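You operate a simulated robot arm through the tools that you are given. There is no shell and no other tool. Be economical: measure what you need, move in short steps, check, and stop when the job is done.

Carry out the task below with a simulated robot arm. There is one attempt and no reset: what you move stays moved.

TASK
Press the green magnet shut and put it in the green tray.
Fine: set the press dial to the size printed on it, so that it gets no dents; leave the slide out and the other magnets alone.

Only the result counts: the job must be done as asked and must still hold three seconds after the hand-in. Knocking over, shifting, dropping, spilling or breaking anything else fails it.

THE ROBOT
A 6-joint arm with a two-finger parallel gripper, fixed in place. Base frame: the origin is at the foot of the arm, x ahead of it, y to its left, z up; the work surface is at about z = 4. Readings come in mm, degrees, newtons and seconds.
With the tool pointing down near the work surface it reaches from about 120 to 500 mm from the base axis. Its first joint turns from -72.0 to 72.0 degrees. Payload 0.65 kg.
The TCP is the grasp point between the finger pads, 25 mm short of the fingertips. In the tool frame z runs along the fingers and y along their closing line. The gripper opens to 76 mm. The fingers are 18 mm wide and 10 mm thick; the gripper's body (36 by 78 mm) begins 45 mm behind the TCP.
Orientation is told as [roll, pitch, yaw] about the base's x, y, z axes, in that order, counted from this pose: with the fingers straight down and closing along the base's y, the tool's x points along the base's -x, its y along +y and its z along -z.

THE INTERFACE
- The arm moves only by the tool drive_tool. Its argument "deltas" is a list that holds one entry, the list of rows, each a list of 7 numbers: the shift along the tool's x, y, z in mm, then the turn, a rotation vector about the tool's x, y, z in degrees, then the opening, from 0 (shut) to 1 (fully open). In form: [[[x, y, z, ax, ay, az, claw], ...]]. A call has 1 to 10 rows; each row is the pose to reach, as a shift and turn from the pose commanded when the call began, along the tool's axes at that moment. A row lasts 0.2 s, in which the tool goes at most 50 mm and 8.6 degrees; a call with a longer step from one row to the next is refused whole, and so is a gripper value outside its range. A pose out of reach is approached as far as the arm can. The call stops where the force on the tool passes 70 N (or 10 N more than at its start, if that is more) or the arm is blocked; 0.2 s more then pass. Each finger travels about 108 mm/s and halts on what it meets, pressing with about 24 N; the grip force reading is that of the motor and also rises with nothing between the fingers. The clock runs only during rows and for 0.2 s after the last one: add rows that repeat a pose to give the fingers time. It gives the time, the measured TCP pose, the force on the tool (base axes), the opening and the grip force at its end, in the units of the frame above (readings bear some noise).
- Cameras (640 x 400 px; columns grow to the right, rows downward): "scene" is fixed at [75.5, 279.4, 413.5]; the picture's right is [-0.58, -0.82, 0.00], its down [-0.47, 0.33, -0.82] and it looks along [0.67, -0.47, -0.57] (base axes); focal length 214 px, centre (320, 200). "wrist" rides on the gripper at [-28, 0, -45] in the tool frame; the picture's right is [0.00, -1.00, 0.00], its down [0.97, 0.00, -0.24] and it looks along [0.24, 0.00, 0.97] (tool axes); focal length 218 px, centre (320, 200). There is no depth. A picture from a camera that has moved, and an enlarged one, comes with that camera's place and axes in the base frame and with its lens. The place of the scene camera against the robot may be out by one fixed shift of up to 18 mm in any direction.
- grab_frame(camera): a new picture of that camera. No time passes.
- inspect(camera, box): a new picture of the part [left, top, right, bottom] of that camera's present view, enlarged. No time passes.
- job_done(): hands the job in; it is judged then, once.

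Work in short steps. Places have to be worked out from the pictures, the camera data and where the tool is seen: move nearer, look again, correct. Check each grasp and each placing, and mend what went wrong. You have 120 turns and 84 pictures in all, those below and enlarged ones among them. Open the gripper and draw the arm clear of the work before you hand the job in, unless the task says otherwise; then end with one line.

The tools are called after "Call:" by a JSON object that holds its "fn" and its "kwargs". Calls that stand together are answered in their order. drive_tool: Moves the arm, as the interface text tells. Its arguments: {"type":"object","properties":{"deltas":{"type":"array"}},"required":["deltas"]} The other tools are called the same way: grab_frame (camera) takes a picture; inspect (camera, box) takes an enlarged picture of a part of a camera's view; job_done () hands the job in.

At the start:

```text
time_s: 0.0
ee_pos: [214.0, 44.6, 340.0]
tool_rot: [0.0, 0.1, 0.0]
wrist_force: [0.4, -0.3, 0.0]
gripper_width: 76.0
grasp_force: 0.0
```

scene: 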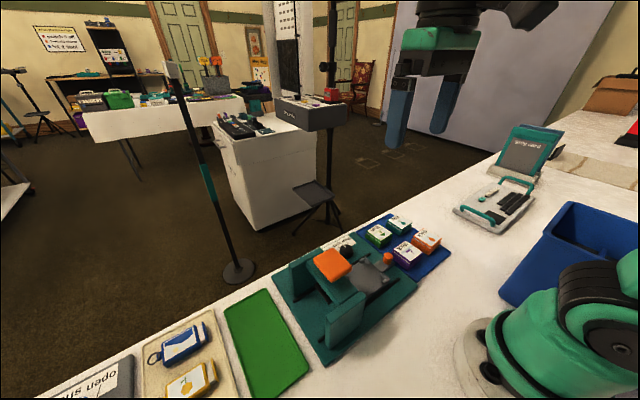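
wrist: 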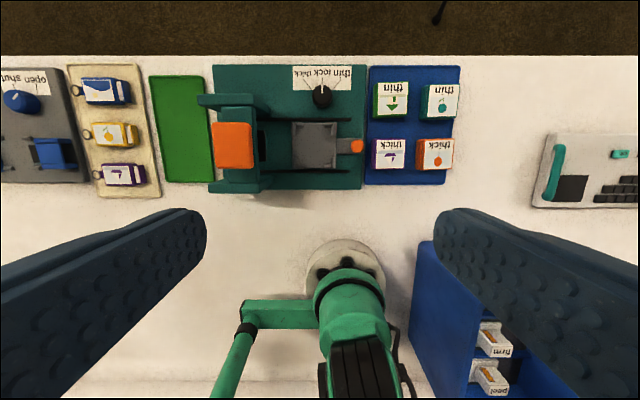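

The wrist view shows a press with a dial, a slide, an orange handle, and four magnets on a blue mat. I'll enlarge it to read the details.

Call:
{"fn": "inspect", "kwargs": {"camera": "wrist", "box": [190, 50, 380, 200]}}

Call:
{"fn": "inspect", "kwargs": {"camera": "wrist", "box": [350, 55, 480, 195]}}

Call:
{"fn": "inspect", "kwargs": {"camera": "scene", "box": [210, 200, 460, 390]}}

```text
2.67 times, centred on (285, 125) of wrist
camera zoom: at [241.4, 45.8, 385.4], right [0.0, -1.0, 0.0], down [-0.97, 0.0, 0.24], along [-0.24, 0.0, -0.97], focal length 582 px, centre (413, 400)
```

zoom: 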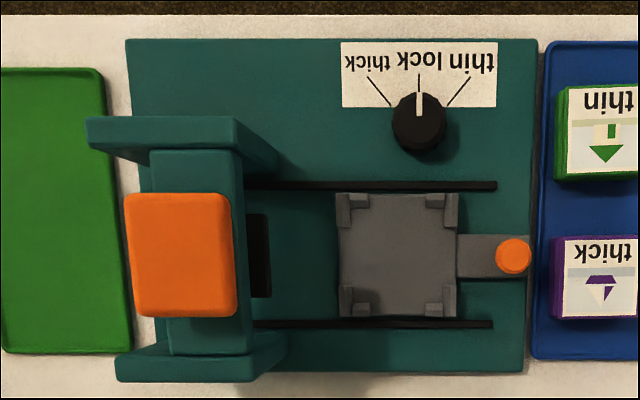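

```text
2.86 times, centred on (415, 125) of wrist
camera zoom: at [241.4, 45.8, 385.4], right [0.0, -1.0, 0.0], down [-0.97, 0.0, 0.24], along [-0.24, 0.0, -0.97], focal length 624 px, centre (49, 414)
```

zoom: 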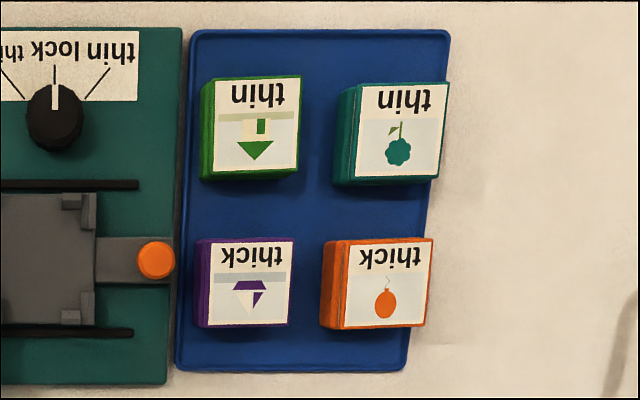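

```text
2.11 times, centred on (335, 295) of scene
camera zoom: at [75.5, 279.4, 413.5], right [-0.58, -0.82, 0.0], down [-0.47, 0.33, -0.82], along [0.67, -0.47, -0.57], focal length 452 px, centre (288, 0)
```

zoom: 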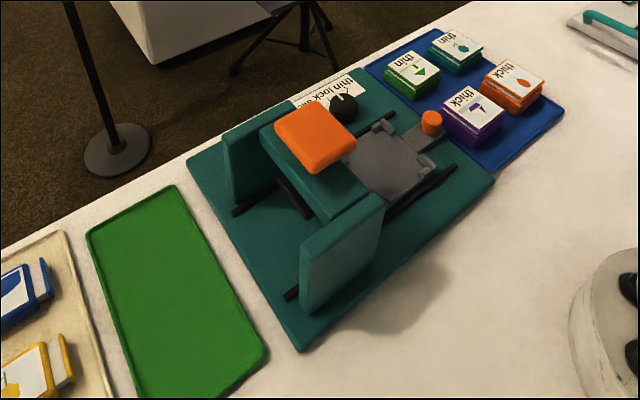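

The green arrow magnet (printed "thin") is near (312,-60), the dial near (315,43) pointing at lock, the slide cup near (241,54), and the pad near (242,166). I move closer above the dial to look.

Call:
{"fn": "drive_tool", "kwargs": {"deltas": [[[-20, 0, 40, 0, 0, 0, 1], [-40, 0, 80, 0, 0, 0, 1], [-60, 0, 110, 0, 0, 0, 1], [-80, 0, 140, 0, 0, 0, 1]]]}}

Call:
{"fn": "grab_frame", "kwargs": {"camera": "wrist"}}

Call:
{"fn": "grab_frame", "kwargs": {"camera": "scene"}}

```text
time_s: 1.0
ee_pos: [295.6, 48.1, 200.0]
tool_rot: [0.0, 0.0, -0.1]
wrist_force: [-0.3, 0.0, -0.3]
gripper_width: 75.9
grasp_force: 0.1
```

```text
78 pictures are left
camera wrist: at [322.9, 48.3, 245.7], right [0.0, -1.0, 0.0], down [-0.97, 0.0, 0.24], along [-0.24, 0.0, -0.97], focal length 218 px, centre (320, 200)
```

wrist: 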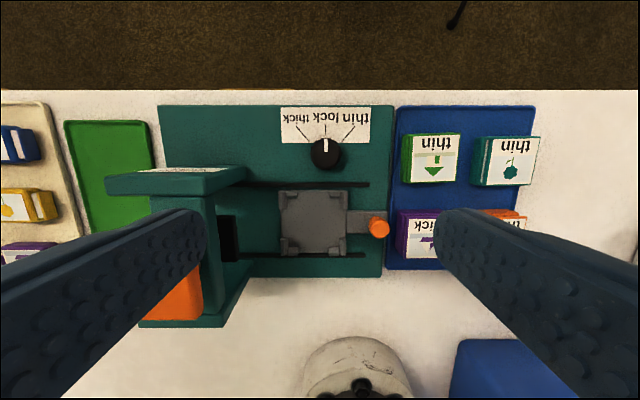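

```text
77 pictures are left
```

scene: 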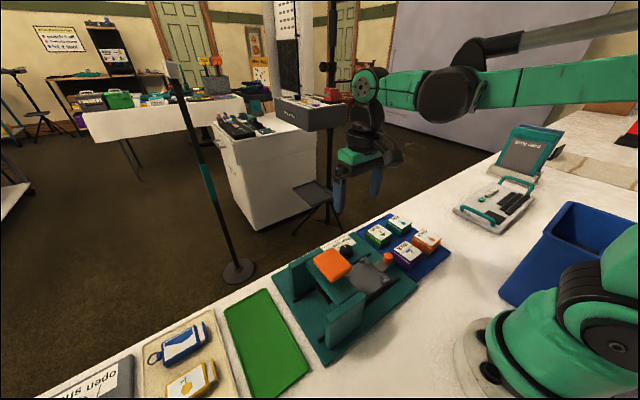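

The dial centre works out at about (316,42), top z≈22, and the magnet top centre at about (311,-63), z≈31. I zoom in on the dial and the magnets.

Call:
{"fn": "inspect", "kwargs": {"camera": "wrist", "box": [270, 100, 390, 180]}}

Call:
{"fn": "inspect", "kwargs": {"camera": "wrist", "box": [260, 100, 480, 270]}}

```text
5.00 times, centred on (330, 140) of wrist
camera zoom: at [322.9, 48.3, 245.7], right [0.0, -1.0, 0.0], down [-0.97, 0.0, 0.24], along [-0.24, 0.0, -0.97], focal length 1091 px, centre (270, 500)
```

zoom: 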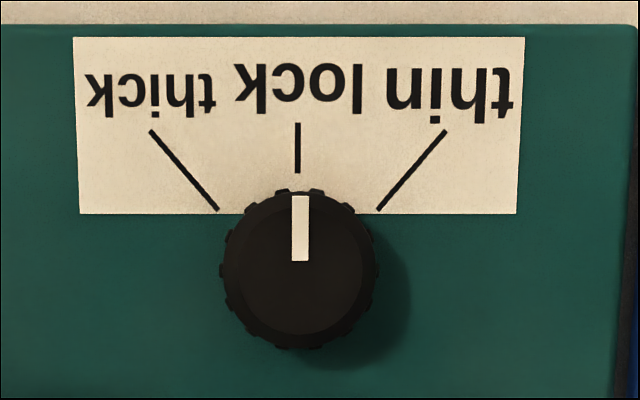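

```text
2.35 times, centred on (370, 185) of wrist
camera zoom: at [322.9, 48.3, 245.7], right [0.0, -1.0, 0.0], down [-0.97, 0.0, 0.24], along [-0.24, 0.0, -0.97], focal length 514 px, centre (202, 235)
```

zoom: 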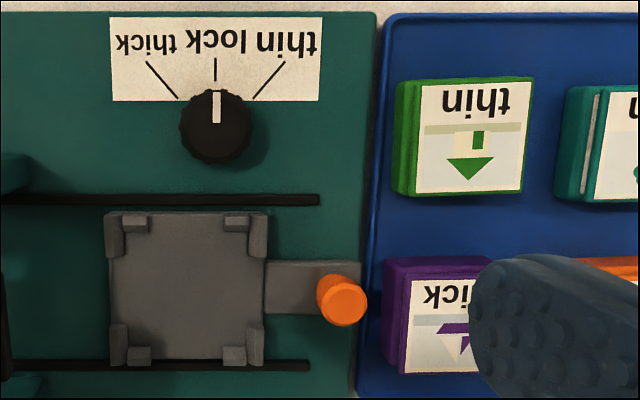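

Thin lies about 40° clockwise seen from above (+ about tool z). I go over the dial at z≈75 and verify alignment before descending.

Call:
{"fn": "drive_tool", "kwargs": {"deltas": [[[-10, -3, 45, 0, 0, 0, 1], [-20, -5.6, 85, 0, 0, 0, 1], [-20.4, -5.6, 120, 0, 0, 0, 1], [-20.4, -5.6, 125, 0, 0, 0, 1]]]}}

Call:
{"fn": "grab_frame", "kwargs": {"camera": "wrist"}}

Call:
{"fn": "inspect", "kwargs": {"camera": "scene", "box": [270, 180, 470, 320]}}

```text
time_s: 2.0
ee_pos: [314.2, 39.4, 75.1]
tool_rot: [0.0, 0.1, 0.0]
wrist_force: [0.2, -0.2, 0.3]
gripper_width: 76.3
grasp_force: 0.0
```

```text
74 pictures are left
camera wrist: at [341.9, 40.1, 121.4], right [0.0, -1.0, 0.0], down [-0.97, 0.0, 0.24], along [-0.24, 0.0, -0.97], focal length 218 px, centre (320, 200)
```

wrist: 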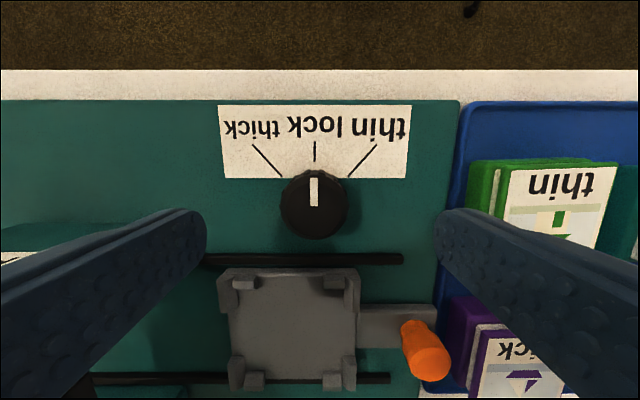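

```text
2.86 times, centred on (370, 250) of scene
camera zoom: at [75.5, 279.4, 413.5], right [-0.58, -0.82, 0.0], down [-0.47, 0.33, -0.82], along [0.67, -0.47, -0.57], focal length 613 px, centre (177, 57)
```

zoom: 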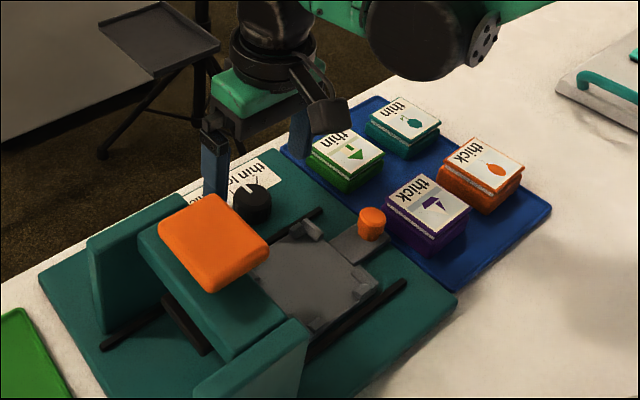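

Dial is at about (316,42.8), 2.8 mm left of the tool centre. I shift and lower to z≈43, partly closed, then check depth.

Call:
{"fn": "drive_tool", "kwargs": {"deltas": [[[-1, 2.8, 15, 0, 0, 0, 0.8], [-1.2, 2.8, 32, 0, 0, 0, 0.65], [-1.2, 2.8, 32, 0, 0, 0, 0.6]]]}}

Call:
{"fn": "inspect", "kwargs": {"camera": "wrist", "box": [200, 150, 440, 300]}}

Call:
{"fn": "inspect", "kwargs": {"camera": "scene", "box": [320, 200, 420, 270]}}

```text
time_s: 2.8
ee_pos: [316.5, 45.5, 46.0]
tool_rot: [0.1, 0.0, 0.0]
wrist_force: [0.0, 0.1, 0.2]
gripper_width: 45.7
grasp_force: 0.0
```

```text
2.67 times, centred on (320, 225) of wrist
camera zoom: at [345.3, 45.5, 91.3], right [0.0, -1.0, 0.0], down [-0.97, 0.0, 0.24], along [-0.24, 0.0, -0.97], focal length 582 px, centre (320, 133)
```

zoom: 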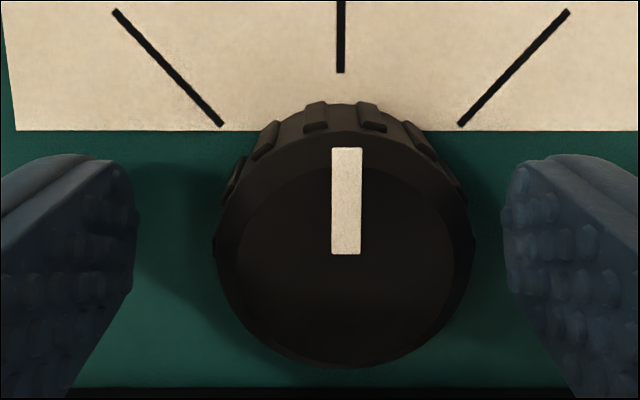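

```text
5.71 times, centred on (370, 235) of scene
camera zoom: at [75.5, 279.4, 413.5], right [-0.58, -0.82, 0.0], down [-0.47, 0.33, -0.82], along [0.67, -0.47, -0.57], focal length 1226 px, centre (34, 0)
```

zoom: 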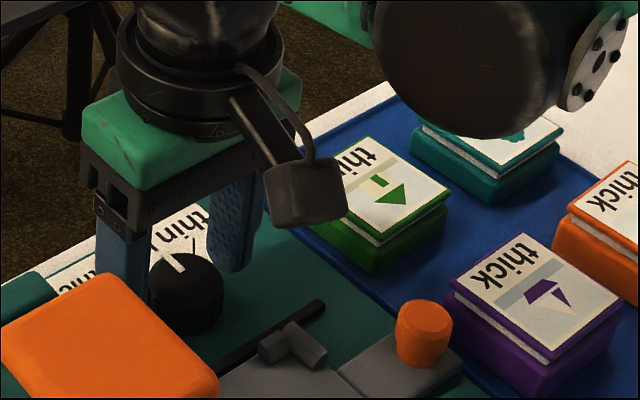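

The knob top is about z 27, the plate about z 13, and the knob sits ~2.9 mm to the right of the fingers' centre. I correct, lower 4 mm, and close on it.

Call:
{"fn": "drive_tool", "kwargs": {"deltas": [[[0, -2.9, 2, 0, 0, 0, 0.55], [0, -2.9, 4, 0, 0, 0, 0.35], [0, -2.9, 4, 0, 0, 0, 0.3], [0, -2.9, 4, 0, 0, 0, 0.3]]]}}

Call:
{"fn": "inspect", "kwargs": {"camera": "wrist", "box": [200, 150, 440, 300]}}

```text
time_s: 3.8
ee_pos: [317.3, 41.4, 41.5]
tool_rot: [0.2, 0.1, -0.1]
wrist_force: [1.3, 11.1, 4.3]
gripper_width: 31.4
grasp_force: 5.6
```

```text
2.67 times, centred on (320, 225) of wrist
camera zoom: at [344.4, 41.7, 87.0], right [0.0, -1.0, 0.0], down [-0.97, 0.0, 0.24], along [-0.24, 0.0, -0.97], focal length 582 px, centre (320, 133)
```

zoom: 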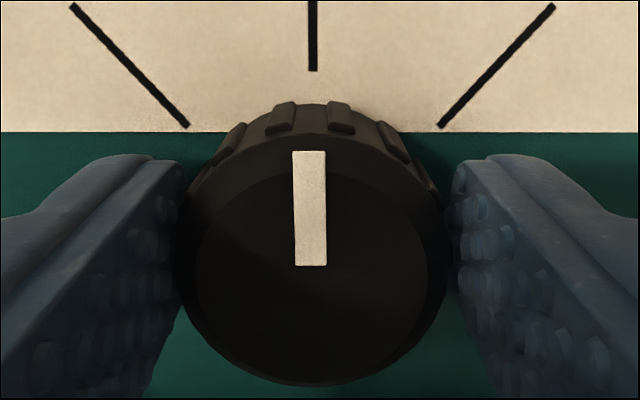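

The fingers are on the dial with a slight sideways force. I nudge +1 mm y, grip, and turn +41° about tool z.

Call:
{"fn": "drive_tool", "kwargs": {"deltas": [[[0, 1, 0, 0, 0, 0, 0.1], [0, 1, 0, 0, 0, 0, 0.1], [0, 1, 0, 0, 0, 7, 0.1], [0, 1, 0, 0, 0, 14, 0.1], [0, 1, 0, 0, 0, 21, 0.1], [0, 1, 0, 0, 0, 28, 0.1], [0, 1, 0, 0, 0, 35, 0.1], [0, 1, 0, 0, 0, 41, 0.1], [0, 1, 0, 0, 0, 41, 0.1]]]}}

Call:
{"fn": "grab_frame", "kwargs": {"camera": "wrist"}}

```text
time_s: 5.8
ee_pos: [316.4, 41.5, 38.4]
tool_rot: [0.2, -0.2, -41.1]
wrist_force: [24.3, 17.7, 39.2]
gripper_width: 29.0
grasp_force: 43.1
```

```text
69 pictures are left
camera wrist: at [336.8, 23.3, 84.2], right [-0.66, -0.75, -0.01], down [-0.73, 0.64, 0.24], along [-0.18, 0.16, -0.97], focal length 218 px, centre (320, 200)
```

wrist: 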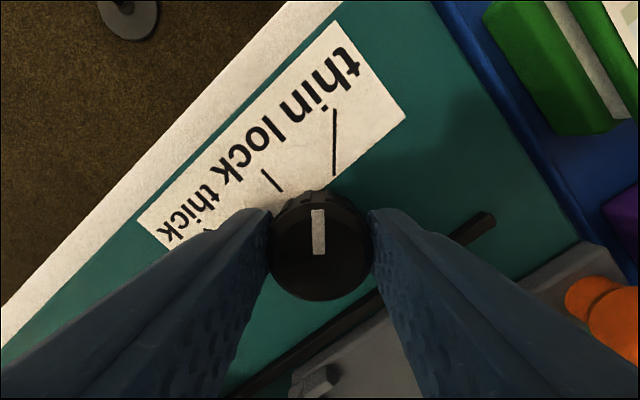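

The dial turned with the hand, and the tips seem to be touching the plate. I open and rise, then check the mark.

Call:
{"fn": "drive_tool", "kwargs": {"deltas": [[[0, 0, -2, 0, 0, 0, 0.2], [0, 0, -3, 0, 0, 0, 0.6], [0, 0, -3, 0, 0, 0, 0.6], [0, 0, -30, 0, 0, 0, 0.6], [0, 0, -70, 0, 0, 0, 0.6]]]}}

Call:
{"fn": "inspect", "kwargs": {"camera": "wrist", "box": [220, 100, 400, 240]}}

```text
time_s: 7.0
ee_pos: [315.9, 37.5, 106.7]
tool_rot: [0.0, -0.1, -41.0]
wrist_force: [0.1, -0.1, -1.2]
gripper_width: 45.6
grasp_force: 0.1
```

```text
2.86 times, centred on (310, 170) of wrist
camera zoom: at [335.6, 20.5, 152.8], right [-0.66, -0.75, 0.0], down [-0.73, 0.64, 0.24], along [-0.18, 0.16, -0.97], focal length 624 px, centre (349, 286)
```

zoom: 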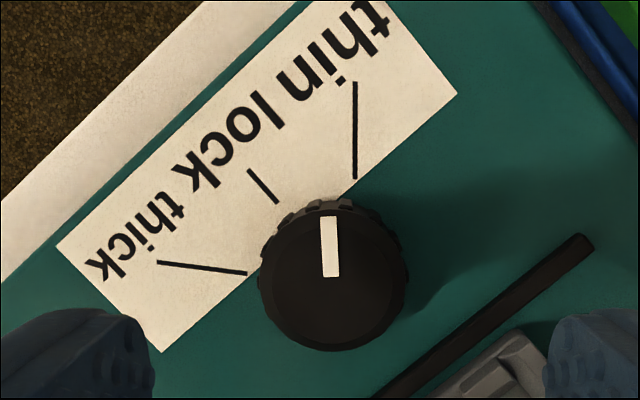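

The mark looks a few degrees short of the "thin" tick. I zoom in to measure it.

Call:
{"fn": "inspect", "kwargs": {"camera": "wrist", "box": [285, 120, 345, 200]}}

```text
5.00 times, centred on (315, 160) of wrist
camera zoom: at [335.6, 20.5, 152.8], right [-0.66, -0.75, 0.0], down [-0.73, 0.64, 0.24], along [-0.18, 0.16, -0.97], focal length 1091 px, centre (345, 400)
```

zoom: 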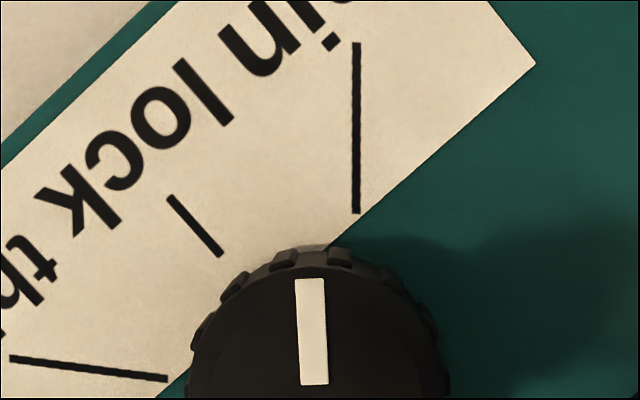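

The mark is about 3.5° short of thin. I re-centre over the dial, go back down, grip and turn a little further.

Call:
{"fn": "drive_tool", "kwargs": {"deltas": [[[2.7, 3.7, 30, 0, 0, 0, 0.6], [2.7, 3.7, 55, 0, 0, 0, 0.6], [2.7, 3.7, 63, 0, 0, 0, 0.6], [2.7, 3.7, 63, 0, 0, 0, 0.55]]]}}

Call:
{"fn": "grab_frame", "kwargs": {"camera": "wrist"}}

```text
time_s: 8.0
ee_pos: [318.3, 46.2, 43.6]
tool_rot: [0.0, 0.0, -41.0]
wrist_force: [-0.3, -0.2, -0.5]
gripper_width: 41.7
grasp_force: 0.0
```

```text
66 pictures are left
camera wrist: at [337.3, 28.0, 89.7], right [-0.66, -0.75, 0.0], down [-0.73, 0.64, 0.24], along [-0.18, 0.16, -0.97], focal length 218 px, centre (320, 200)
```

wrist: 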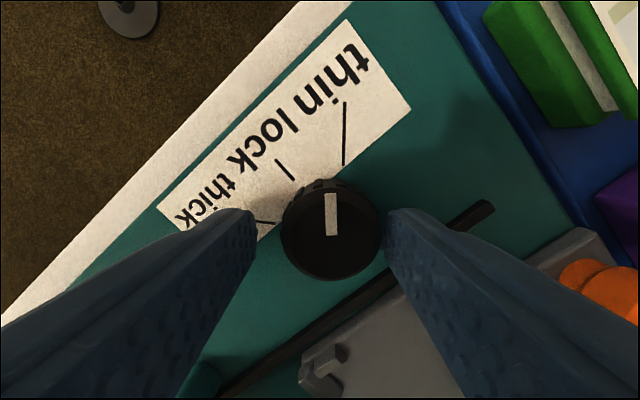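

The dial is ~3 mm right of the finger centre. I correct that, close, and turn +5°.

Call:
{"fn": "drive_tool", "kwargs": {"deltas": [[[0, -3.2, 0, 0, 0, 0, 0.5], [0, -3.2, 0, 0, 0, 0, 0.3], [0, -3.2, 0, 0, 0, 0, 0.2], [0, -3.2, 0, 0, 0, 0, 0.2], [0, -3.2, 0, 0, 0, 2.5, 0.2], [0, -3.2, 0, 0, 0, 5, 0.2], [0, -3.2, 0, 0, 0, 5, 0.2]]]}}

Call:
{"fn": "inspect", "kwargs": {"camera": "wrist", "box": [240, 80, 400, 290]}}

```text
time_s: 9.6
ee_pos: [313.7, 42.5, 45.0]
tool_rot: [0.1, 0.0, -46.0]
wrist_force: [22.3, 20.0, -39.7]
gripper_width: 29.3
grasp_force: 43.8
```

```text
1.90 times, centred on (320, 185) of wrist
camera zoom: at [333.2, 23.7, 91.1], right [-0.72, -0.69, 0.0], down [-0.68, 0.7, 0.24], along [-0.16, 0.18, -0.97], focal length 416 px, centre (320, 229)
```

zoom: 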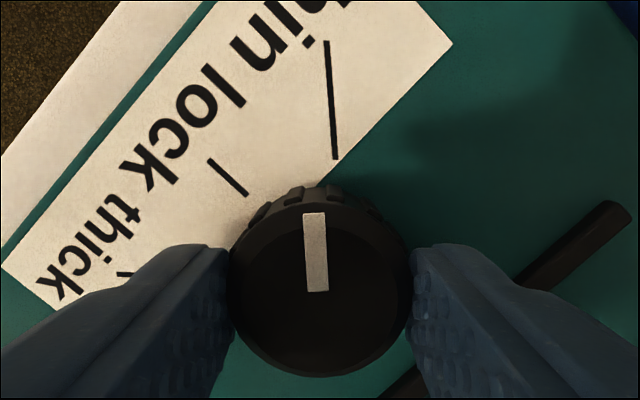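

The mark now is within ~1.5° of the tick. I release and rise to check it free.

Call:
{"fn": "drive_tool", "kwargs": {"deltas": [[[0, 0, 0, 0, 0, 0, 0.6], [0, 0, 0, 0, 0, 0, 0.6], [0, 0, -30, 0, 0, 0, 0.6], [0, 0, -70, 0, 0, 0, 0.6]]]}}

Call:
{"fn": "inspect", "kwargs": {"camera": "wrist", "box": [280, 110, 360, 210]}}

```text
time_s: 10.6
ee_pos: [313.3, 39.8, 114.4]
tool_rot: [0.0, 0.0, -46.1]
wrist_force: [-0.1, -0.2, -0.9]
gripper_width: 45.7
grasp_force: 0.1
```

```text
4.00 times, centred on (320, 160) of wrist
camera zoom: at [331.9, 20.4, 159.4], right [-0.72, -0.69, 0.0], down [-0.67, 0.7, 0.24], along [-0.17, 0.17, -0.97], focal length 873 px, centre (320, 360)
```

zoom: 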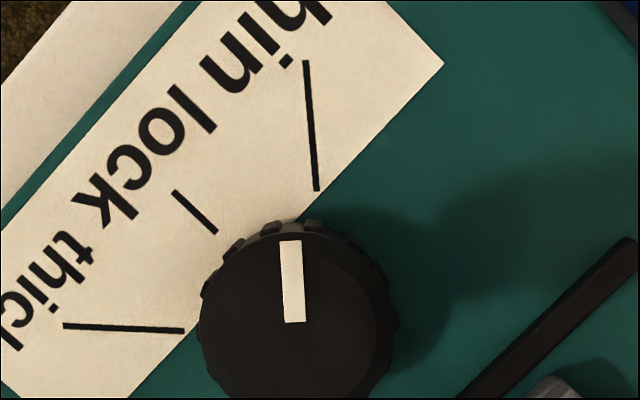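

The dial is now on thin within ~1.5°. Next I rotate back to yaw 0 and go above the green magnet to look.

Call:
{"fn": "drive_tool", "kwargs": {"deltas": [[[0, 0, -20, 0, 0, -8, 1], [-10, -13, -20, 0, 0, -16, 1], [-22, -28, -20, 0, 0, -24, 1], [-36, -44, -20, 0, 0, -32, 1], [-50, -62, -20, 0, 0, -40, 1], [-64.3, -80.2, -20, 0, 0, -46, 1], [-64.3, -80.2, -20, 0, 0, -46, 1]]]}}

Call:
{"fn": "grab_frame", "kwargs": {"camera": "wrist"}}

Call:
{"fn": "inspect", "kwargs": {"camera": "scene", "box": [350, 205, 460, 280]}}

```text
time_s: 12.2
ee_pos: [301.1, -58.6, 134.7]
tool_rot: [-0.1, 0.1, 0.0]
wrist_force: [-0.4, 0.7, 0.3]
gripper_width: 75.8
grasp_force: 0.1
```

```text
63 pictures are left
camera wrist: at [328.4, -59.0, 180.8], right [0.0, -1.0, 0.0], down [-0.97, 0.0, 0.24], along [-0.24, 0.0, -0.97], focal length 218 px, centre (320, 200)
```

wrist: 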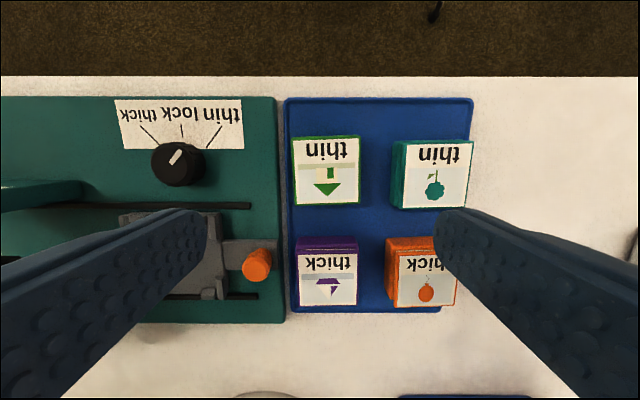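

```text
5.33 times, centred on (405, 242) of scene
camera zoom: at [75.5, 279.4, 413.5], right [-0.58, -0.82, 0.0], down [-0.47, 0.33, -0.82], along [0.67, -0.47, -0.57], focal length 1144 px, centre (-133, -27)
```

zoom: 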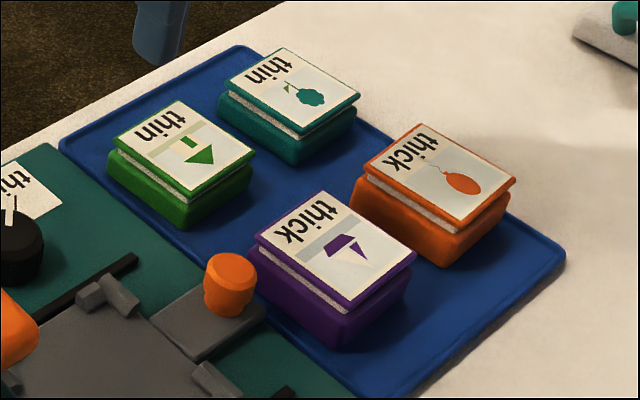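

Green magnet centre is ≈(311.8,-63.1), about 45 mm square, with ~22 mm gaps. I go to z≈75 above it with a 60 mm opening and check centring.

Call:
{"fn": "drive_tool", "kwargs": {"deltas": [[[-6, -3, 30, 0, 0, 0, 0.85], [-10.9, -5, 60, 0, 0, 0, 0.8], [-10.9, -5, 64, 0, 0, 0, 0.79], [-10.9, -5, 64, 0, 0, 0, 0.79]]]}}

Call:
{"fn": "grab_frame", "kwargs": {"camera": "wrist"}}

```text
time_s: 13.2
ee_pos: [310.3, -62.7, 71.6]
tool_rot: [0.1, -0.1, 0.0]
wrist_force: [-0.6, -0.3, 0.5]
gripper_width: 60.0
grasp_force: 0.1
```

```text
61 pictures are left
camera wrist: at [338.4, -61.8, 116.6], right [0.0, -1.0, 0.0], down [-0.97, 0.0, 0.24], along [-0.24, 0.0, -0.97], focal length 218 px, centre (320, 200)
```

wrist: 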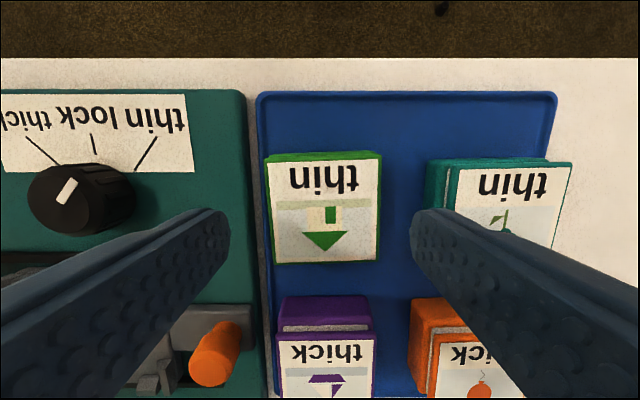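

Centring is within ~1 mm in y; x needs +2. I narrow to 56 mm, go to z≈57 (tips just at magnet top) and re-check.

Call:
{"fn": "drive_tool", "kwargs": {"deltas": [[[-2, -1, 8, 0, 0, 0, 0.74], [-2, -1, 14, 0, 0, 0, 0.74], [-2, -1, 14, 0, 0, 0, 0.74]]]}}

Call:
{"fn": "grab_frame", "kwargs": {"camera": "wrist"}}

Call:
{"fn": "inspect", "kwargs": {"camera": "scene", "box": [350, 205, 460, 280]}}

```text
time_s: 14.0
ee_pos: [314.7, -63.9, 57.6]
tool_rot: [0.0, 0.0, 0.0]
wrist_force: [0.5, 0.2, 0.9]
gripper_width: 56.2
grasp_force: 0.0
```

```text
60 pictures are left
camera wrist: at [340.7, -64.1, 103.2], right [0.0, -1.0, 0.0], down [-0.97, 0.0, 0.24], along [-0.24, 0.0, -0.97], focal length 218 px, centre (320, 200)
```

wrist: 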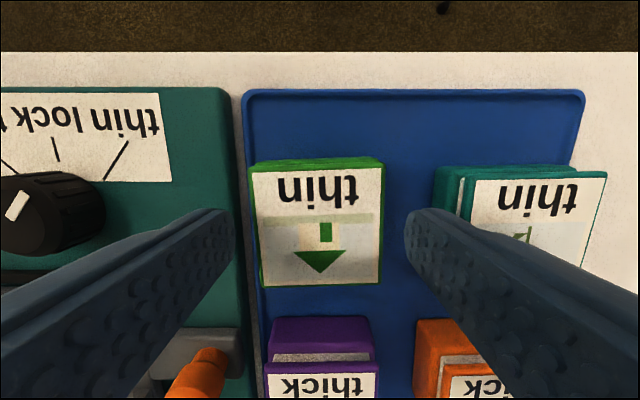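

```text
5.33 times, centred on (405, 242) of scene
camera zoom: at [75.5, 279.4, 413.5], right [-0.58, -0.82, 0.0], down [-0.47, 0.33, -0.82], along [0.67, -0.47, -0.57], focal length 1144 px, centre (-133, -27)
```

zoom: 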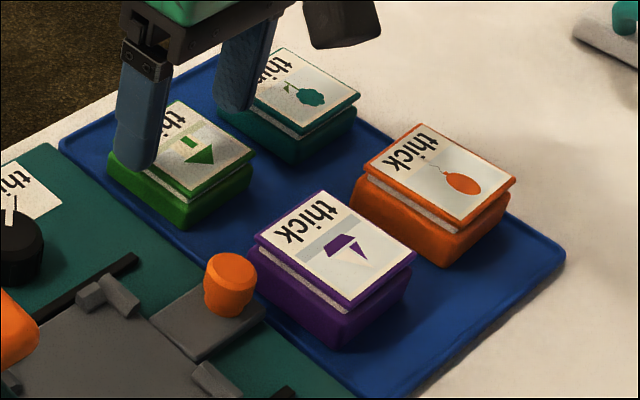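

Alignment is good. I lower 20 mm with a 1 mm y correction and close on the magnet.

Call:
{"fn": "drive_tool", "kwargs": {"deltas": [[[0, 0.8, 10, 0, 0, 0, 0.74], [0, 0.8, 20, 0, 0, 0, 0.74], [0, 0.8, 20, 0, 0, 0, 0.68], [0, 0.8, 20, 0, 0, 0, 0.6], [0, 0.8, 20, 0, 0, 0, 0.5], [0, 0.8, 20, 0, 0, 0, 0.5]]]}}

Call:
{"fn": "grab_frame", "kwargs": {"camera": "wrist"}}

Call:
{"fn": "inspect", "kwargs": {"camera": "scene", "box": [350, 205, 460, 280]}}

```text
time_s: 15.4
ee_pos: [314.0, -64.7, 38.9]
tool_rot: [0.0, 0.1, 0.0]
wrist_force: [0.6, -0.4, -1.2]
gripper_width: 49.3
grasp_force: 24.1
```

```text
58 pictures are left
camera wrist: at [341.7, -64.9, 84.0], right [0.0, -1.0, 0.0], down [-0.97, 0.0, 0.24], along [-0.24, 0.0, -0.97], focal length 218 px, centre (320, 200)
```

wrist: 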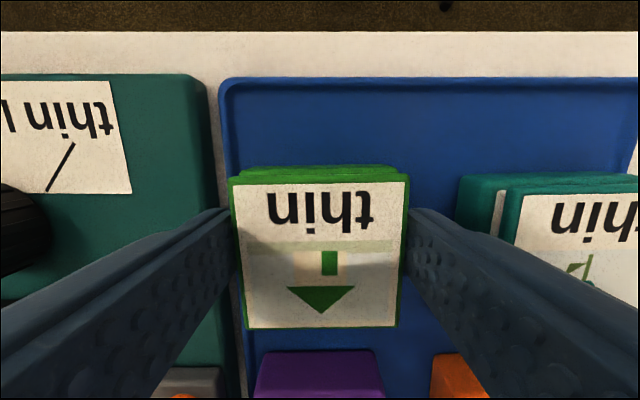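

```text
5.33 times, centred on (405, 242) of scene
camera zoom: at [75.5, 279.4, 413.5], right [-0.58, -0.82, 0.0], down [-0.47, 0.33, -0.82], along [0.67, -0.47, -0.57], focal length 1144 px, centre (-133, -27)
```

zoom: 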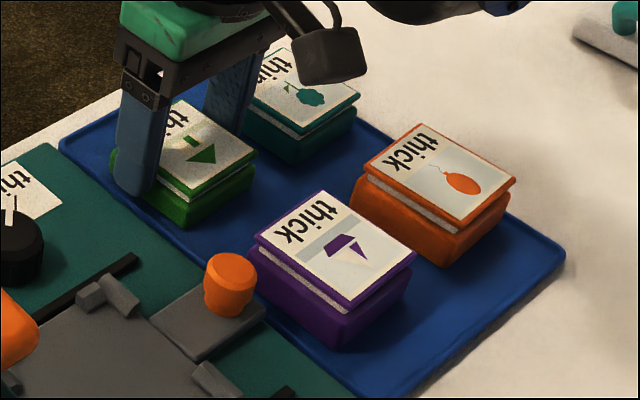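

The magnet is gripped at its base (49.3 mm). I lift it and move it to behind the cup at about (200,55,105), so the wrist camera can see the cup ahead of the magnet.

Call:
{"fn": "drive_tool", "kwargs": {"deltas": [[[0, 0, -20, 0, 0, 0, 0.5], [0, 0, -45, 0, 0, 0, 0.5], [0, 0, -66, 0, 0, 0, 0.5], [20, 22, -66, 0, 0, 0, 0.5], [40, 44, -66, 0, 0, 0, 0.5], [62, 66, -66, 0, 0, 0, 0.5], [84, 88, -66, 0, 0, 0, 0.5], [100, 106, -66, 0, 0, 0, 0.5], [114, 119, -66, 0, 0, 0, 0.5], [114, 119, -66, 0, 0, 0, 0.5]]]}}

Call:
{"fn": "grab_frame", "kwargs": {"camera": "wrist"}}

Call:
{"fn": "grab_frame", "kwargs": {"camera": "scene"}}

```text
time_s: 17.6
ee_pos: [197.8, 53.8, 103.5]
tool_rot: [0.0, 0.1, 0.0]
wrist_force: [-0.4, -0.1, 0.0]
gripper_width: 38.1
grasp_force: 0.0
```

```text
56 pictures are left
camera wrist: at [224.0, 54.2, 149.3], right [0.0, -1.0, 0.0], down [-0.97, 0.0, 0.24], along [-0.24, 0.0, -0.97], focal length 218 px, centre (320, 200)
```

wrist: 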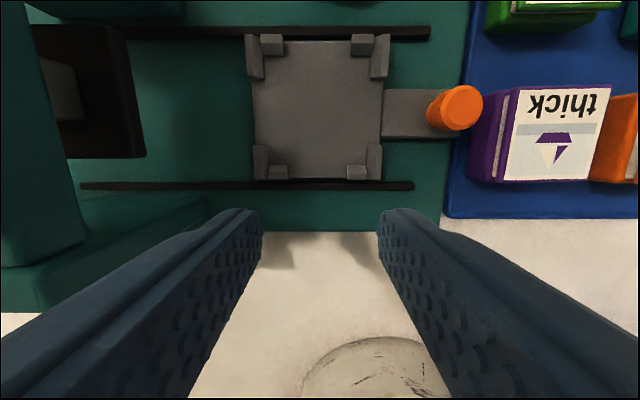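

```text
55 pictures are left
```

scene: 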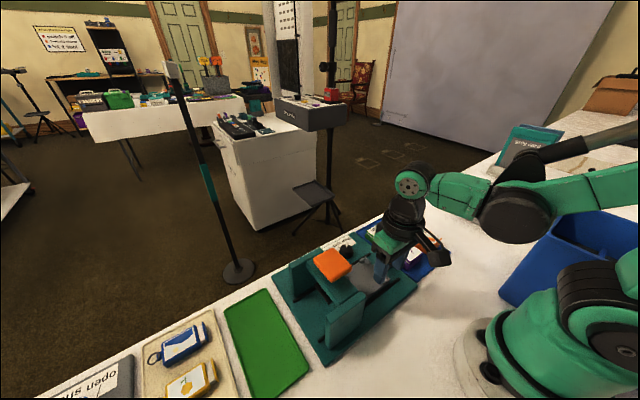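

The gripper came up empty (38 mm, no force). The magnet seems to have slipped out near the mat; I move back to above it for a look. The cup centre measures about (244,55).

Call:
{"fn": "drive_tool", "kwargs": {"deltas": [[[-20, -25, -10, 0, 0, 0, 0.6], [-40, -50, -20, 0, 0, 0, 0.8], [-60, -75, -30, 0, 0, 0, 1], [-80, -95, -30, 0, 0, 0, 1], [-95, -116, -30, 0, 0, 0, 1]]]}}

Call:
{"fn": "grab_frame", "kwargs": {"camera": "wrist"}}

Call:
{"fn": "inspect", "kwargs": {"camera": "scene", "box": [350, 205, 460, 280]}}

```text
time_s: 18.8
ee_pos: [296.6, -60.6, 133.2]
tool_rot: [0.0, 0.0, 0.0]
wrist_force: [-0.9, 0.5, 0.2]
gripper_width: 76.1
grasp_force: 0.0
```

```text
54 pictures are left
camera wrist: at [323.1, -61.5, 178.5], right [0.0, -1.0, 0.0], down [-0.97, 0.0, 0.24], along [-0.24, 0.0, -0.97], focal length 218 px, centre (320, 200)
```

wrist: 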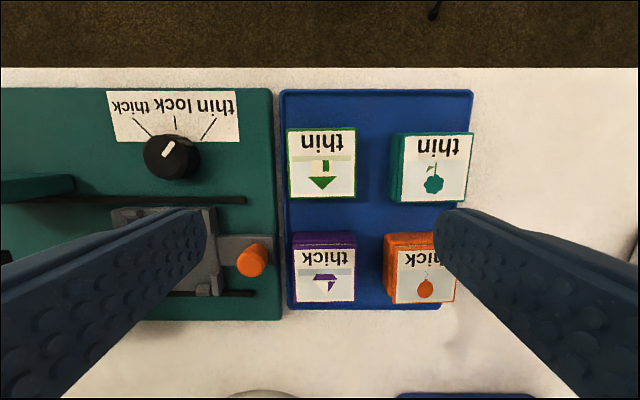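

```text
5.33 times, centred on (405, 242) of scene
camera zoom: at [75.5, 279.4, 413.5], right [-0.58, -0.82, 0.0], down [-0.47, 0.33, -0.82], along [0.67, -0.47, -0.57], focal length 1144 px, centre (-133, -27)
```

zoom: 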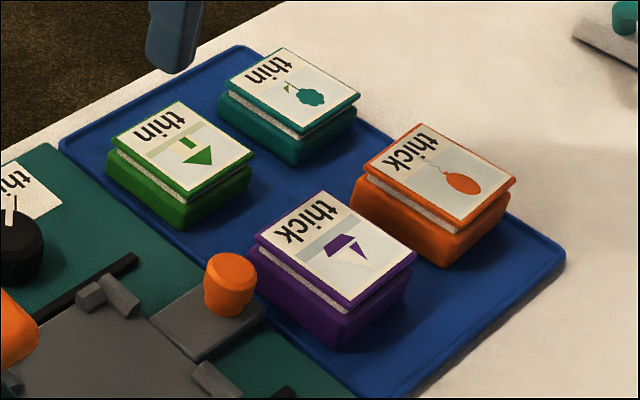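

The magnet is still upright in place at about (311.5,-62.5). I'll grasp again deeper and firmer; first down to z≈57 to check centring.

Call:
{"fn": "drive_tool", "kwargs": {"deltas": [[[-8, -1, 30, 0, 0, 0, 0.85], [-15.5, -2, 55, 0, 0, 0, 0.76], [-15.5, -2, 75, 0, 0, 0, 0.74], [-15.5, -2, 75, 0, 0, 0, 0.74]]]}}

Call:
{"fn": "grab_frame", "kwargs": {"camera": "wrist"}}

```text
time_s: 19.8
ee_pos: [312.3, -64.3, 58.2]
tool_rot: [0.0, 0.0, 0.1]
wrist_force: [0.3, 0.8, -0.2]
gripper_width: 56.1
grasp_force: 0.1
```

```text
52 pictures are left
camera wrist: at [338.4, -63.2, 103.1], right [0.0, -1.0, 0.0], down [-0.97, 0.0, 0.24], along [-0.24, 0.0, -0.97], focal length 218 px, centre (320, 200)
```

wrist: 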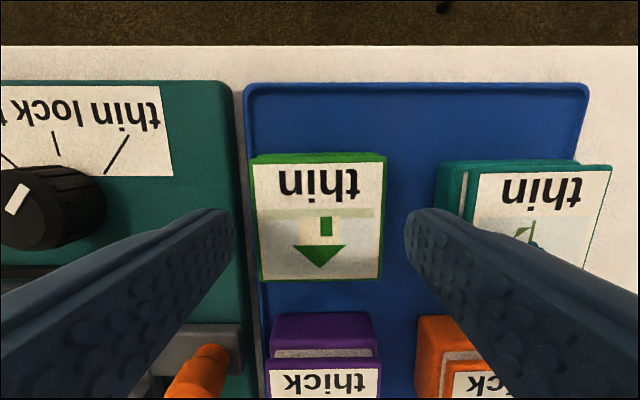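

Centred. I lower to z≈35 (tips ~z 10) and close more firmly.

Call:
{"fn": "drive_tool", "kwargs": {"deltas": [[[-1, 0.5, 10, 0, 0, 0, 0.74], [-1, 0.5, 20, 0, 0, 0, 0.74], [-1, 0.5, 23, 0, 0, 0, 0.74], [-1, 0.5, 23, 0, 0, 0, 0.66], [-1, 0.5, 23, 0, 0, 0, 0.5], [-1, 0.5, 23, 0, 0, 0, 0.3], [-1, 0.5, 23, 0, 0, 0, 0.3]]]}}

```text
time_s: 21.0
ee_pos: [312.2, -62.0, 35.7]
tool_rot: [0.4, -0.1, 0.2]
wrist_force: [0.7, 13.6, 18.2]
gripper_width: 49.6
grasp_force: 16.7
stopped in row 6: the force on the tool passed its limit (the readings are from after the stop); the commanded pose is now the measured one
```

A finger tip seems to touch the mat rim. I raise 2 mm, and close firmly there.

Call:
{"fn": "drive_tool", "kwargs": {"deltas": [[[0, 0, -1.5, 0, 0, 0, 0.66], [0, 0.5, -2, 0, 0, 0, 0.6], [0, 0.5, -2, 0, 0, 0, 0.4], [0, 0.5, -2, 0, 0, 0, 0.3], [0, 0.5, -2, 0, 0, 0, 0.3]]]}}

Call:
{"fn": "grab_frame", "kwargs": {"camera": "wrist"}}

```text
time_s: 22.2
ee_pos: [312.4, -62.0, 37.9]
tool_rot: [0.2, 0.0, 0.1]
wrist_force: [0.8, 0.3, -0.6]
gripper_width: 49.1
grasp_force: 24.1
```

```text
51 pictures are left
camera wrist: at [338.5, -62.4, 83.7], right [0.0, -1.0, 0.0], down [-0.97, 0.0, 0.24], along [-0.24, 0.0, -0.97], focal length 218 px, centre (320, 200)
```

wrist: 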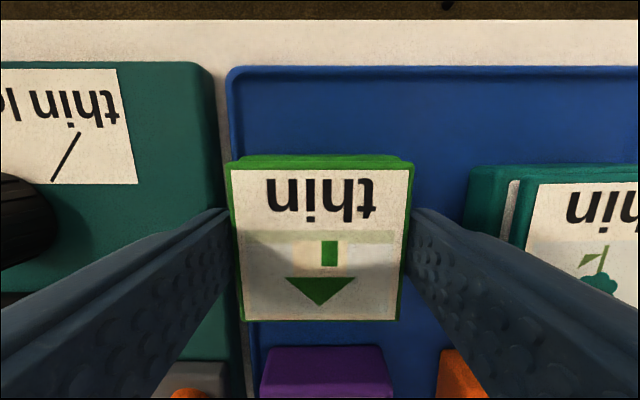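

Grip is 24 N again at 49.1 mm. I lift slowly and check whether it comes along.

Call:
{"fn": "drive_tool", "kwargs": {"deltas": [[[0, 0, -1, 0, 0, 0, 0.3], [0, 0, -3, 0, 0, 0, 0.3], [0, 0, -5, 0, 0, 0, 0.3], [0, 0, -7, 0, 0, 0, 0.3], [0, 0, -9, 0, 0, 0, 0.3], [0, 0, -11, 0, 0, 0, 0.3]]]}}

Call:
{"fn": "inspect", "kwargs": {"camera": "scene", "box": [350, 205, 460, 280]}}

```text
time_s: 23.6
ee_pos: [312.3, -62.6, 49.3]
tool_rot: [0.2, 0.0, 0.1]
wrist_force: [0.6, -1.1, -0.5]
gripper_width: 48.9
grasp_force: 23.6
```

```text
5.33 times, centred on (405, 242) of scene
camera zoom: at [75.5, 279.4, 413.5], right [-0.58, -0.82, 0.0], down [-0.47, 0.33, -0.82], along [0.67, -0.47, -0.57], focal length 1144 px, centre (-133, -27)
```

zoom: 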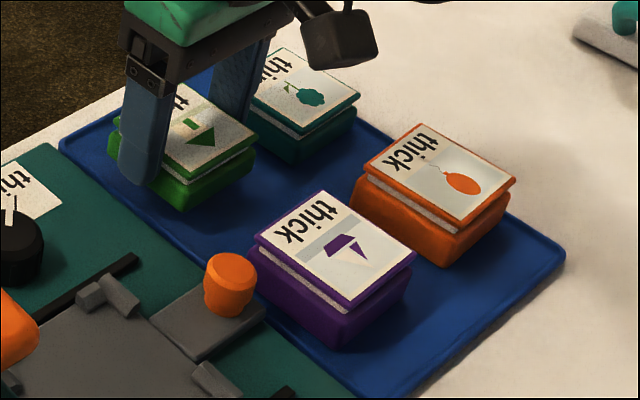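

It came up with the hand. I continue slowly up to z≈90.

Call:
{"fn": "drive_tool", "kwargs": {"deltas": [[[0, 0, -3, 0, 0, 0, 0.3], [0, 0, -7, 0, 0, 0, 0.3], [0, 0, -12, 0, 0, 0, 0.3], [0, 0, -17, 0, 0, 0, 0.3], [0, 0, -22, 0, 0, 0, 0.3], [0, 0, -27, 0, 0, 0, 0.3], [0, 0, -32, 0, 0, 0, 0.3], [0, 0, -37, 0, 0, 0, 0.3], [0, 0, -40, 0, 0, 0, 0.3]]]}}

Call:
{"fn": "grab_frame", "kwargs": {"camera": "wrist"}}

```text
time_s: 25.6
ee_pos: [311.1, -62.6, 89.5]
tool_rot: [0.2, 0.0, 0.2]
wrist_force: [-0.4, -0.7, 0.0]
gripper_width: 48.7
grasp_force: 24.3
```

```text
49 pictures are left
camera wrist: at [338.9, -61.9, 134.5], right [0.0, -1.0, 0.0], down [-0.97, 0.0, 0.24], along [-0.24, 0.0, -0.97], focal length 218 px, centre (320, 200)
```

wrist: 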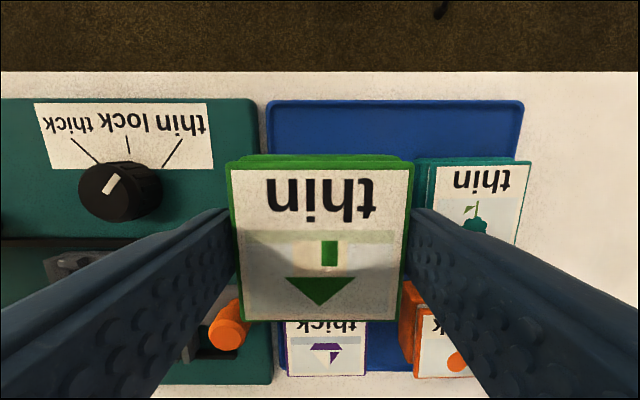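

Held firmly. I carry it to above the cup, at TCP about (240,55,89), in gentle steps.

Call:
{"fn": "drive_tool", "kwargs": {"deltas": [[[4, 6, 0, 0, 0, 0, 0.3], [11, 18, 0, 0, 0, 0, 0.3], [20, 33, 0, 0, 0, 0, 0.3], [29, 48, 0, 0, 0, 0, 0.3], [38, 63, 0, 0, 0, 0, 0.3], [47, 78, 0, 0, 0, 0, 0.3], [56, 93, 0, 0, 0, 0, 0.3], [64, 106, 0, 0, 0, 0, 0.3], [71, 117, 0, 0, 0, 0, 0.3], [71, 117, 0, 0, 0, 0, 0.3]]]}}

Call:
{"fn": "grab_frame", "kwargs": {"camera": "wrist"}}

Call:
{"fn": "inspect", "kwargs": {"camera": "scene", "box": [290, 200, 430, 300]}}

```text
time_s: 27.8
ee_pos: [242.2, 54.1, 89.3]
tool_rot: [0.3, 0.0, 0.1]
wrist_force: [0.6, -0.3, -0.4]
gripper_width: 49.2
grasp_force: 24.5
```

```text
48 pictures are left
camera wrist: at [269.2, 54.3, 134.1], right [0.0, -1.0, 0.0], down [-0.97, 0.0, 0.24], along [-0.24, 0.0, -0.97], focal length 218 px, centre (320, 200)
```

wrist: 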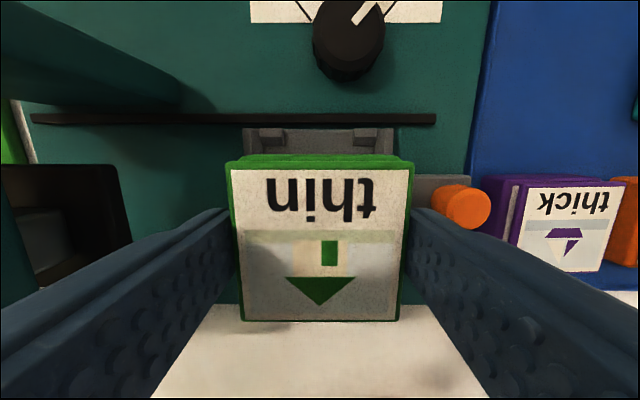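

```text
4.00 times, centred on (360, 250) of scene
camera zoom: at [75.5, 279.4, 413.5], right [-0.58, -0.82, 0.0], down [-0.47, 0.33, -0.82], along [0.67, -0.47, -0.57], focal length 858 px, centre (160, 0)
```

zoom: 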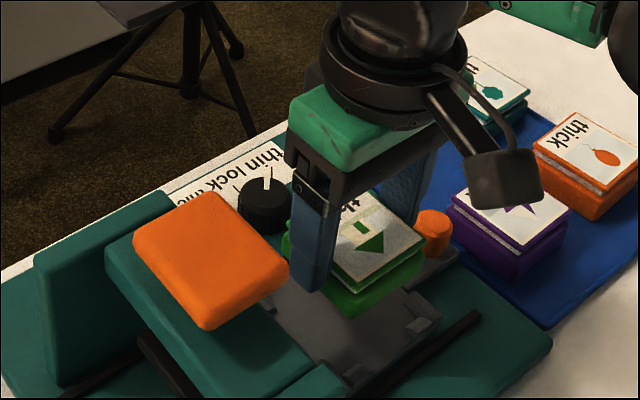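

y is aligned. The cup centre looks like x≈241.5, so I move back ~2.5 mm and lower to z≈64.

Call:
{"fn": "drive_tool", "kwargs": {"deltas": [[[1, 0, 5, 0, 0, 0, 0.3], [2.5, 0, 12, 0, 0, 0, 0.3], [2.5, 0, 20, 0, 0, 0, 0.3], [2.5, 0, 25, 0, 0, 0, 0.3], [2.5, 0, 25, 0, 0, 0, 0.3]]]}}

Call:
{"fn": "grab_frame", "kwargs": {"camera": "wrist"}}

Call:
{"fn": "inspect", "kwargs": {"camera": "scene", "box": [320, 220, 420, 300]}}

```text
time_s: 29.0
ee_pos: [239.9, 56.2, 65.0]
tool_rot: [0.2, 0.0, 0.1]
wrist_force: [0.5, 0.1, 0.5]
gripper_width: 49.2
grasp_force: 23.7
```

```text
46 pictures are left
camera wrist: at [265.7, 56.0, 110.6], right [0.0, -1.0, 0.0], down [-0.97, 0.0, 0.24], along [-0.24, 0.0, -0.97], focal length 218 px, centre (320, 200)
```

wrist: 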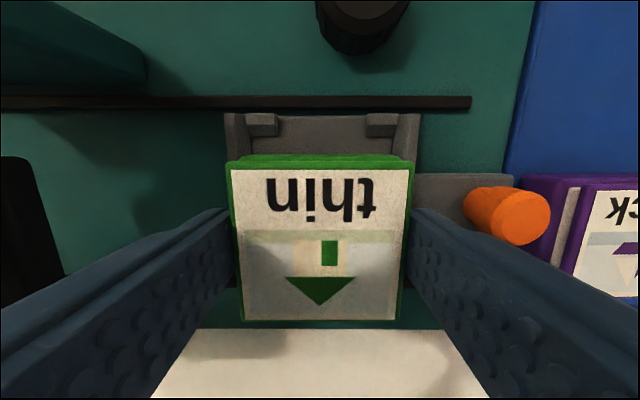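

```text
5.00 times, centred on (370, 260) of scene
camera zoom: at [75.5, 279.4, 413.5], right [-0.58, -0.82, 0.0], down [-0.47, 0.33, -0.82], along [0.67, -0.47, -0.57], focal length 1072 px, centre (70, -100)
```

zoom: 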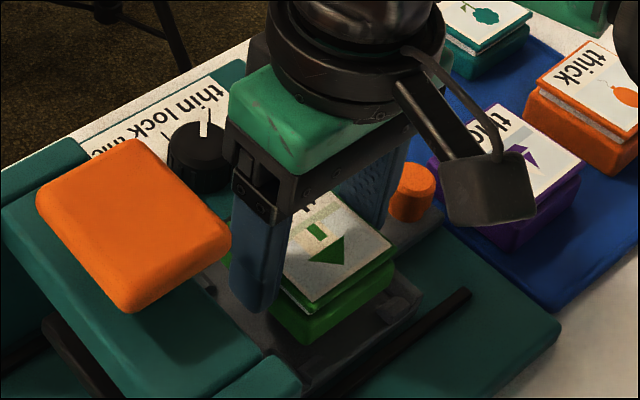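

Small corrections: +1.5 mm x, -1 mm y. Then I lower in small steps toward the cup floor, watching the force.

Call:
{"fn": "drive_tool", "kwargs": {"deltas": [[[-1.5, -1, 2, 0, 0, 0, 0.3], [-1.5, -1, 5, 0, 0, 0, 0.3], [-1.5, -1, 8, 0, 0, 0, 0.3], [-1.5, -1, 9, 0, 0, 0, 0.3]]]}}

Call:
{"fn": "grab_frame", "kwargs": {"camera": "wrist"}}

Call:
{"fn": "inspect", "kwargs": {"camera": "scene", "box": [340, 240, 410, 295]}}

```text
time_s: 30.0
ee_pos: [239.7, 53.1, 55.4]
tool_rot: [0.2, 0.0, 0.1]
wrist_force: [-0.7, -0.1, -0.1]
gripper_width: 48.8
grasp_force: 23.4
```

```text
44 pictures are left
camera wrist: at [267.4, 53.8, 101.2], right [0.0, -1.0, 0.0], down [-0.97, 0.0, 0.24], along [-0.24, 0.0, -0.97], focal length 218 px, centre (320, 200)
```

wrist: 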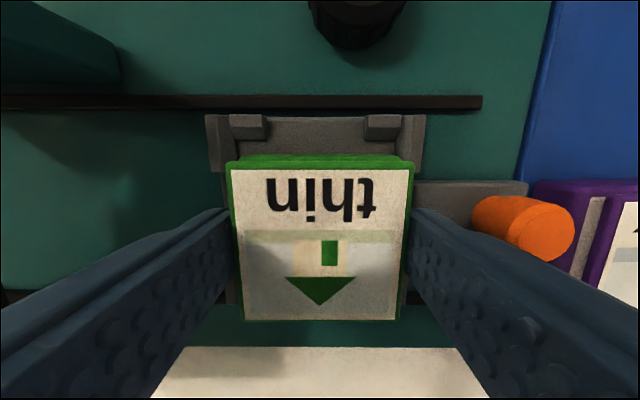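

```text
7.27 times, centred on (375, 268) of scene
camera zoom: at [75.5, 279.4, 413.5], right [-0.58, -0.82, 0.0], down [-0.47, 0.33, -0.82], along [0.67, -0.47, -0.57], focal length 1560 px, centre (-80, -291)
```

zoom: 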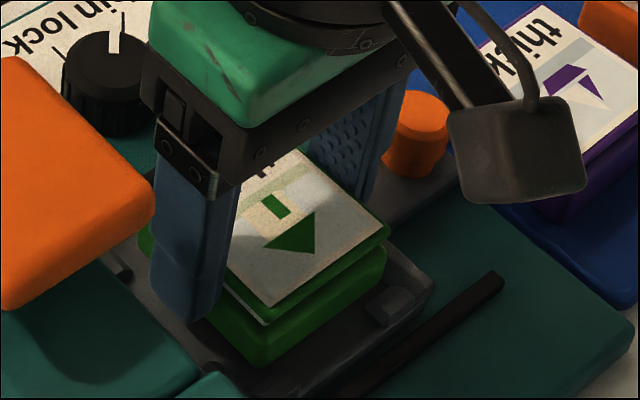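

Nearly aligned (x within 1 mm, y ~1 mm). I correct y by +1 and lower further in 2 mm rows.

Call:
{"fn": "drive_tool", "kwargs": {"deltas": [[[-0.5, 1, 0, 0, 0, 0, 0.3], [-0.5, 1, 2, 0, 0, 0, 0.3], [-0.5, 1, 4, 0, 0, 0, 0.3], [-0.5, 1, 6, 0, 0, 0, 0.3]]]}}

Call:
{"fn": "grab_frame", "kwargs": {"camera": "wrist"}}

```text
time_s: 31.0
ee_pos: [239.3, 53.7, 50.4]
tool_rot: [0.2, -0.1, 0.1]
wrist_force: [5.2, 6.1, 23.6]
gripper_width: 49.1
grasp_force: 24.3
```

```text
42 pictures are left
camera wrist: at [266.6, 54.7, 95.4], right [0.0, -1.0, -0.01], down [-0.97, 0.0, 0.24], along [-0.24, 0.01, -0.97], focal length 218 px, centre (320, 200)
```

wrist: 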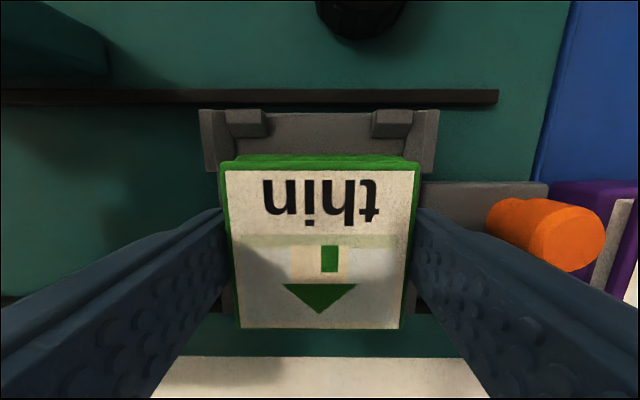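

There's 24 N of upward contact; the magnet is touching something, probably the cup floor. I check from the scene camera.

Call:
{"fn": "inspect", "kwargs": {"camera": "scene", "box": [335, 240, 405, 300]}}

```text
6.67 times, centred on (370, 270) of scene
camera zoom: at [75.5, 279.4, 413.5], right [-0.58, -0.82, 0.0], down [-0.47, 0.33, -0.82], along [0.67, -0.47, -0.57], focal length 1430 px, centre (-13, -267)
```

zoom: 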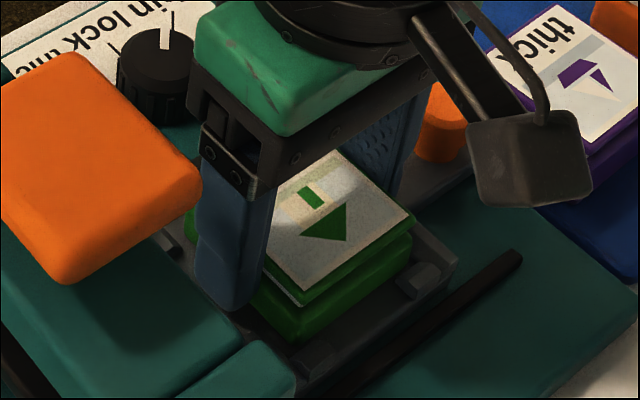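

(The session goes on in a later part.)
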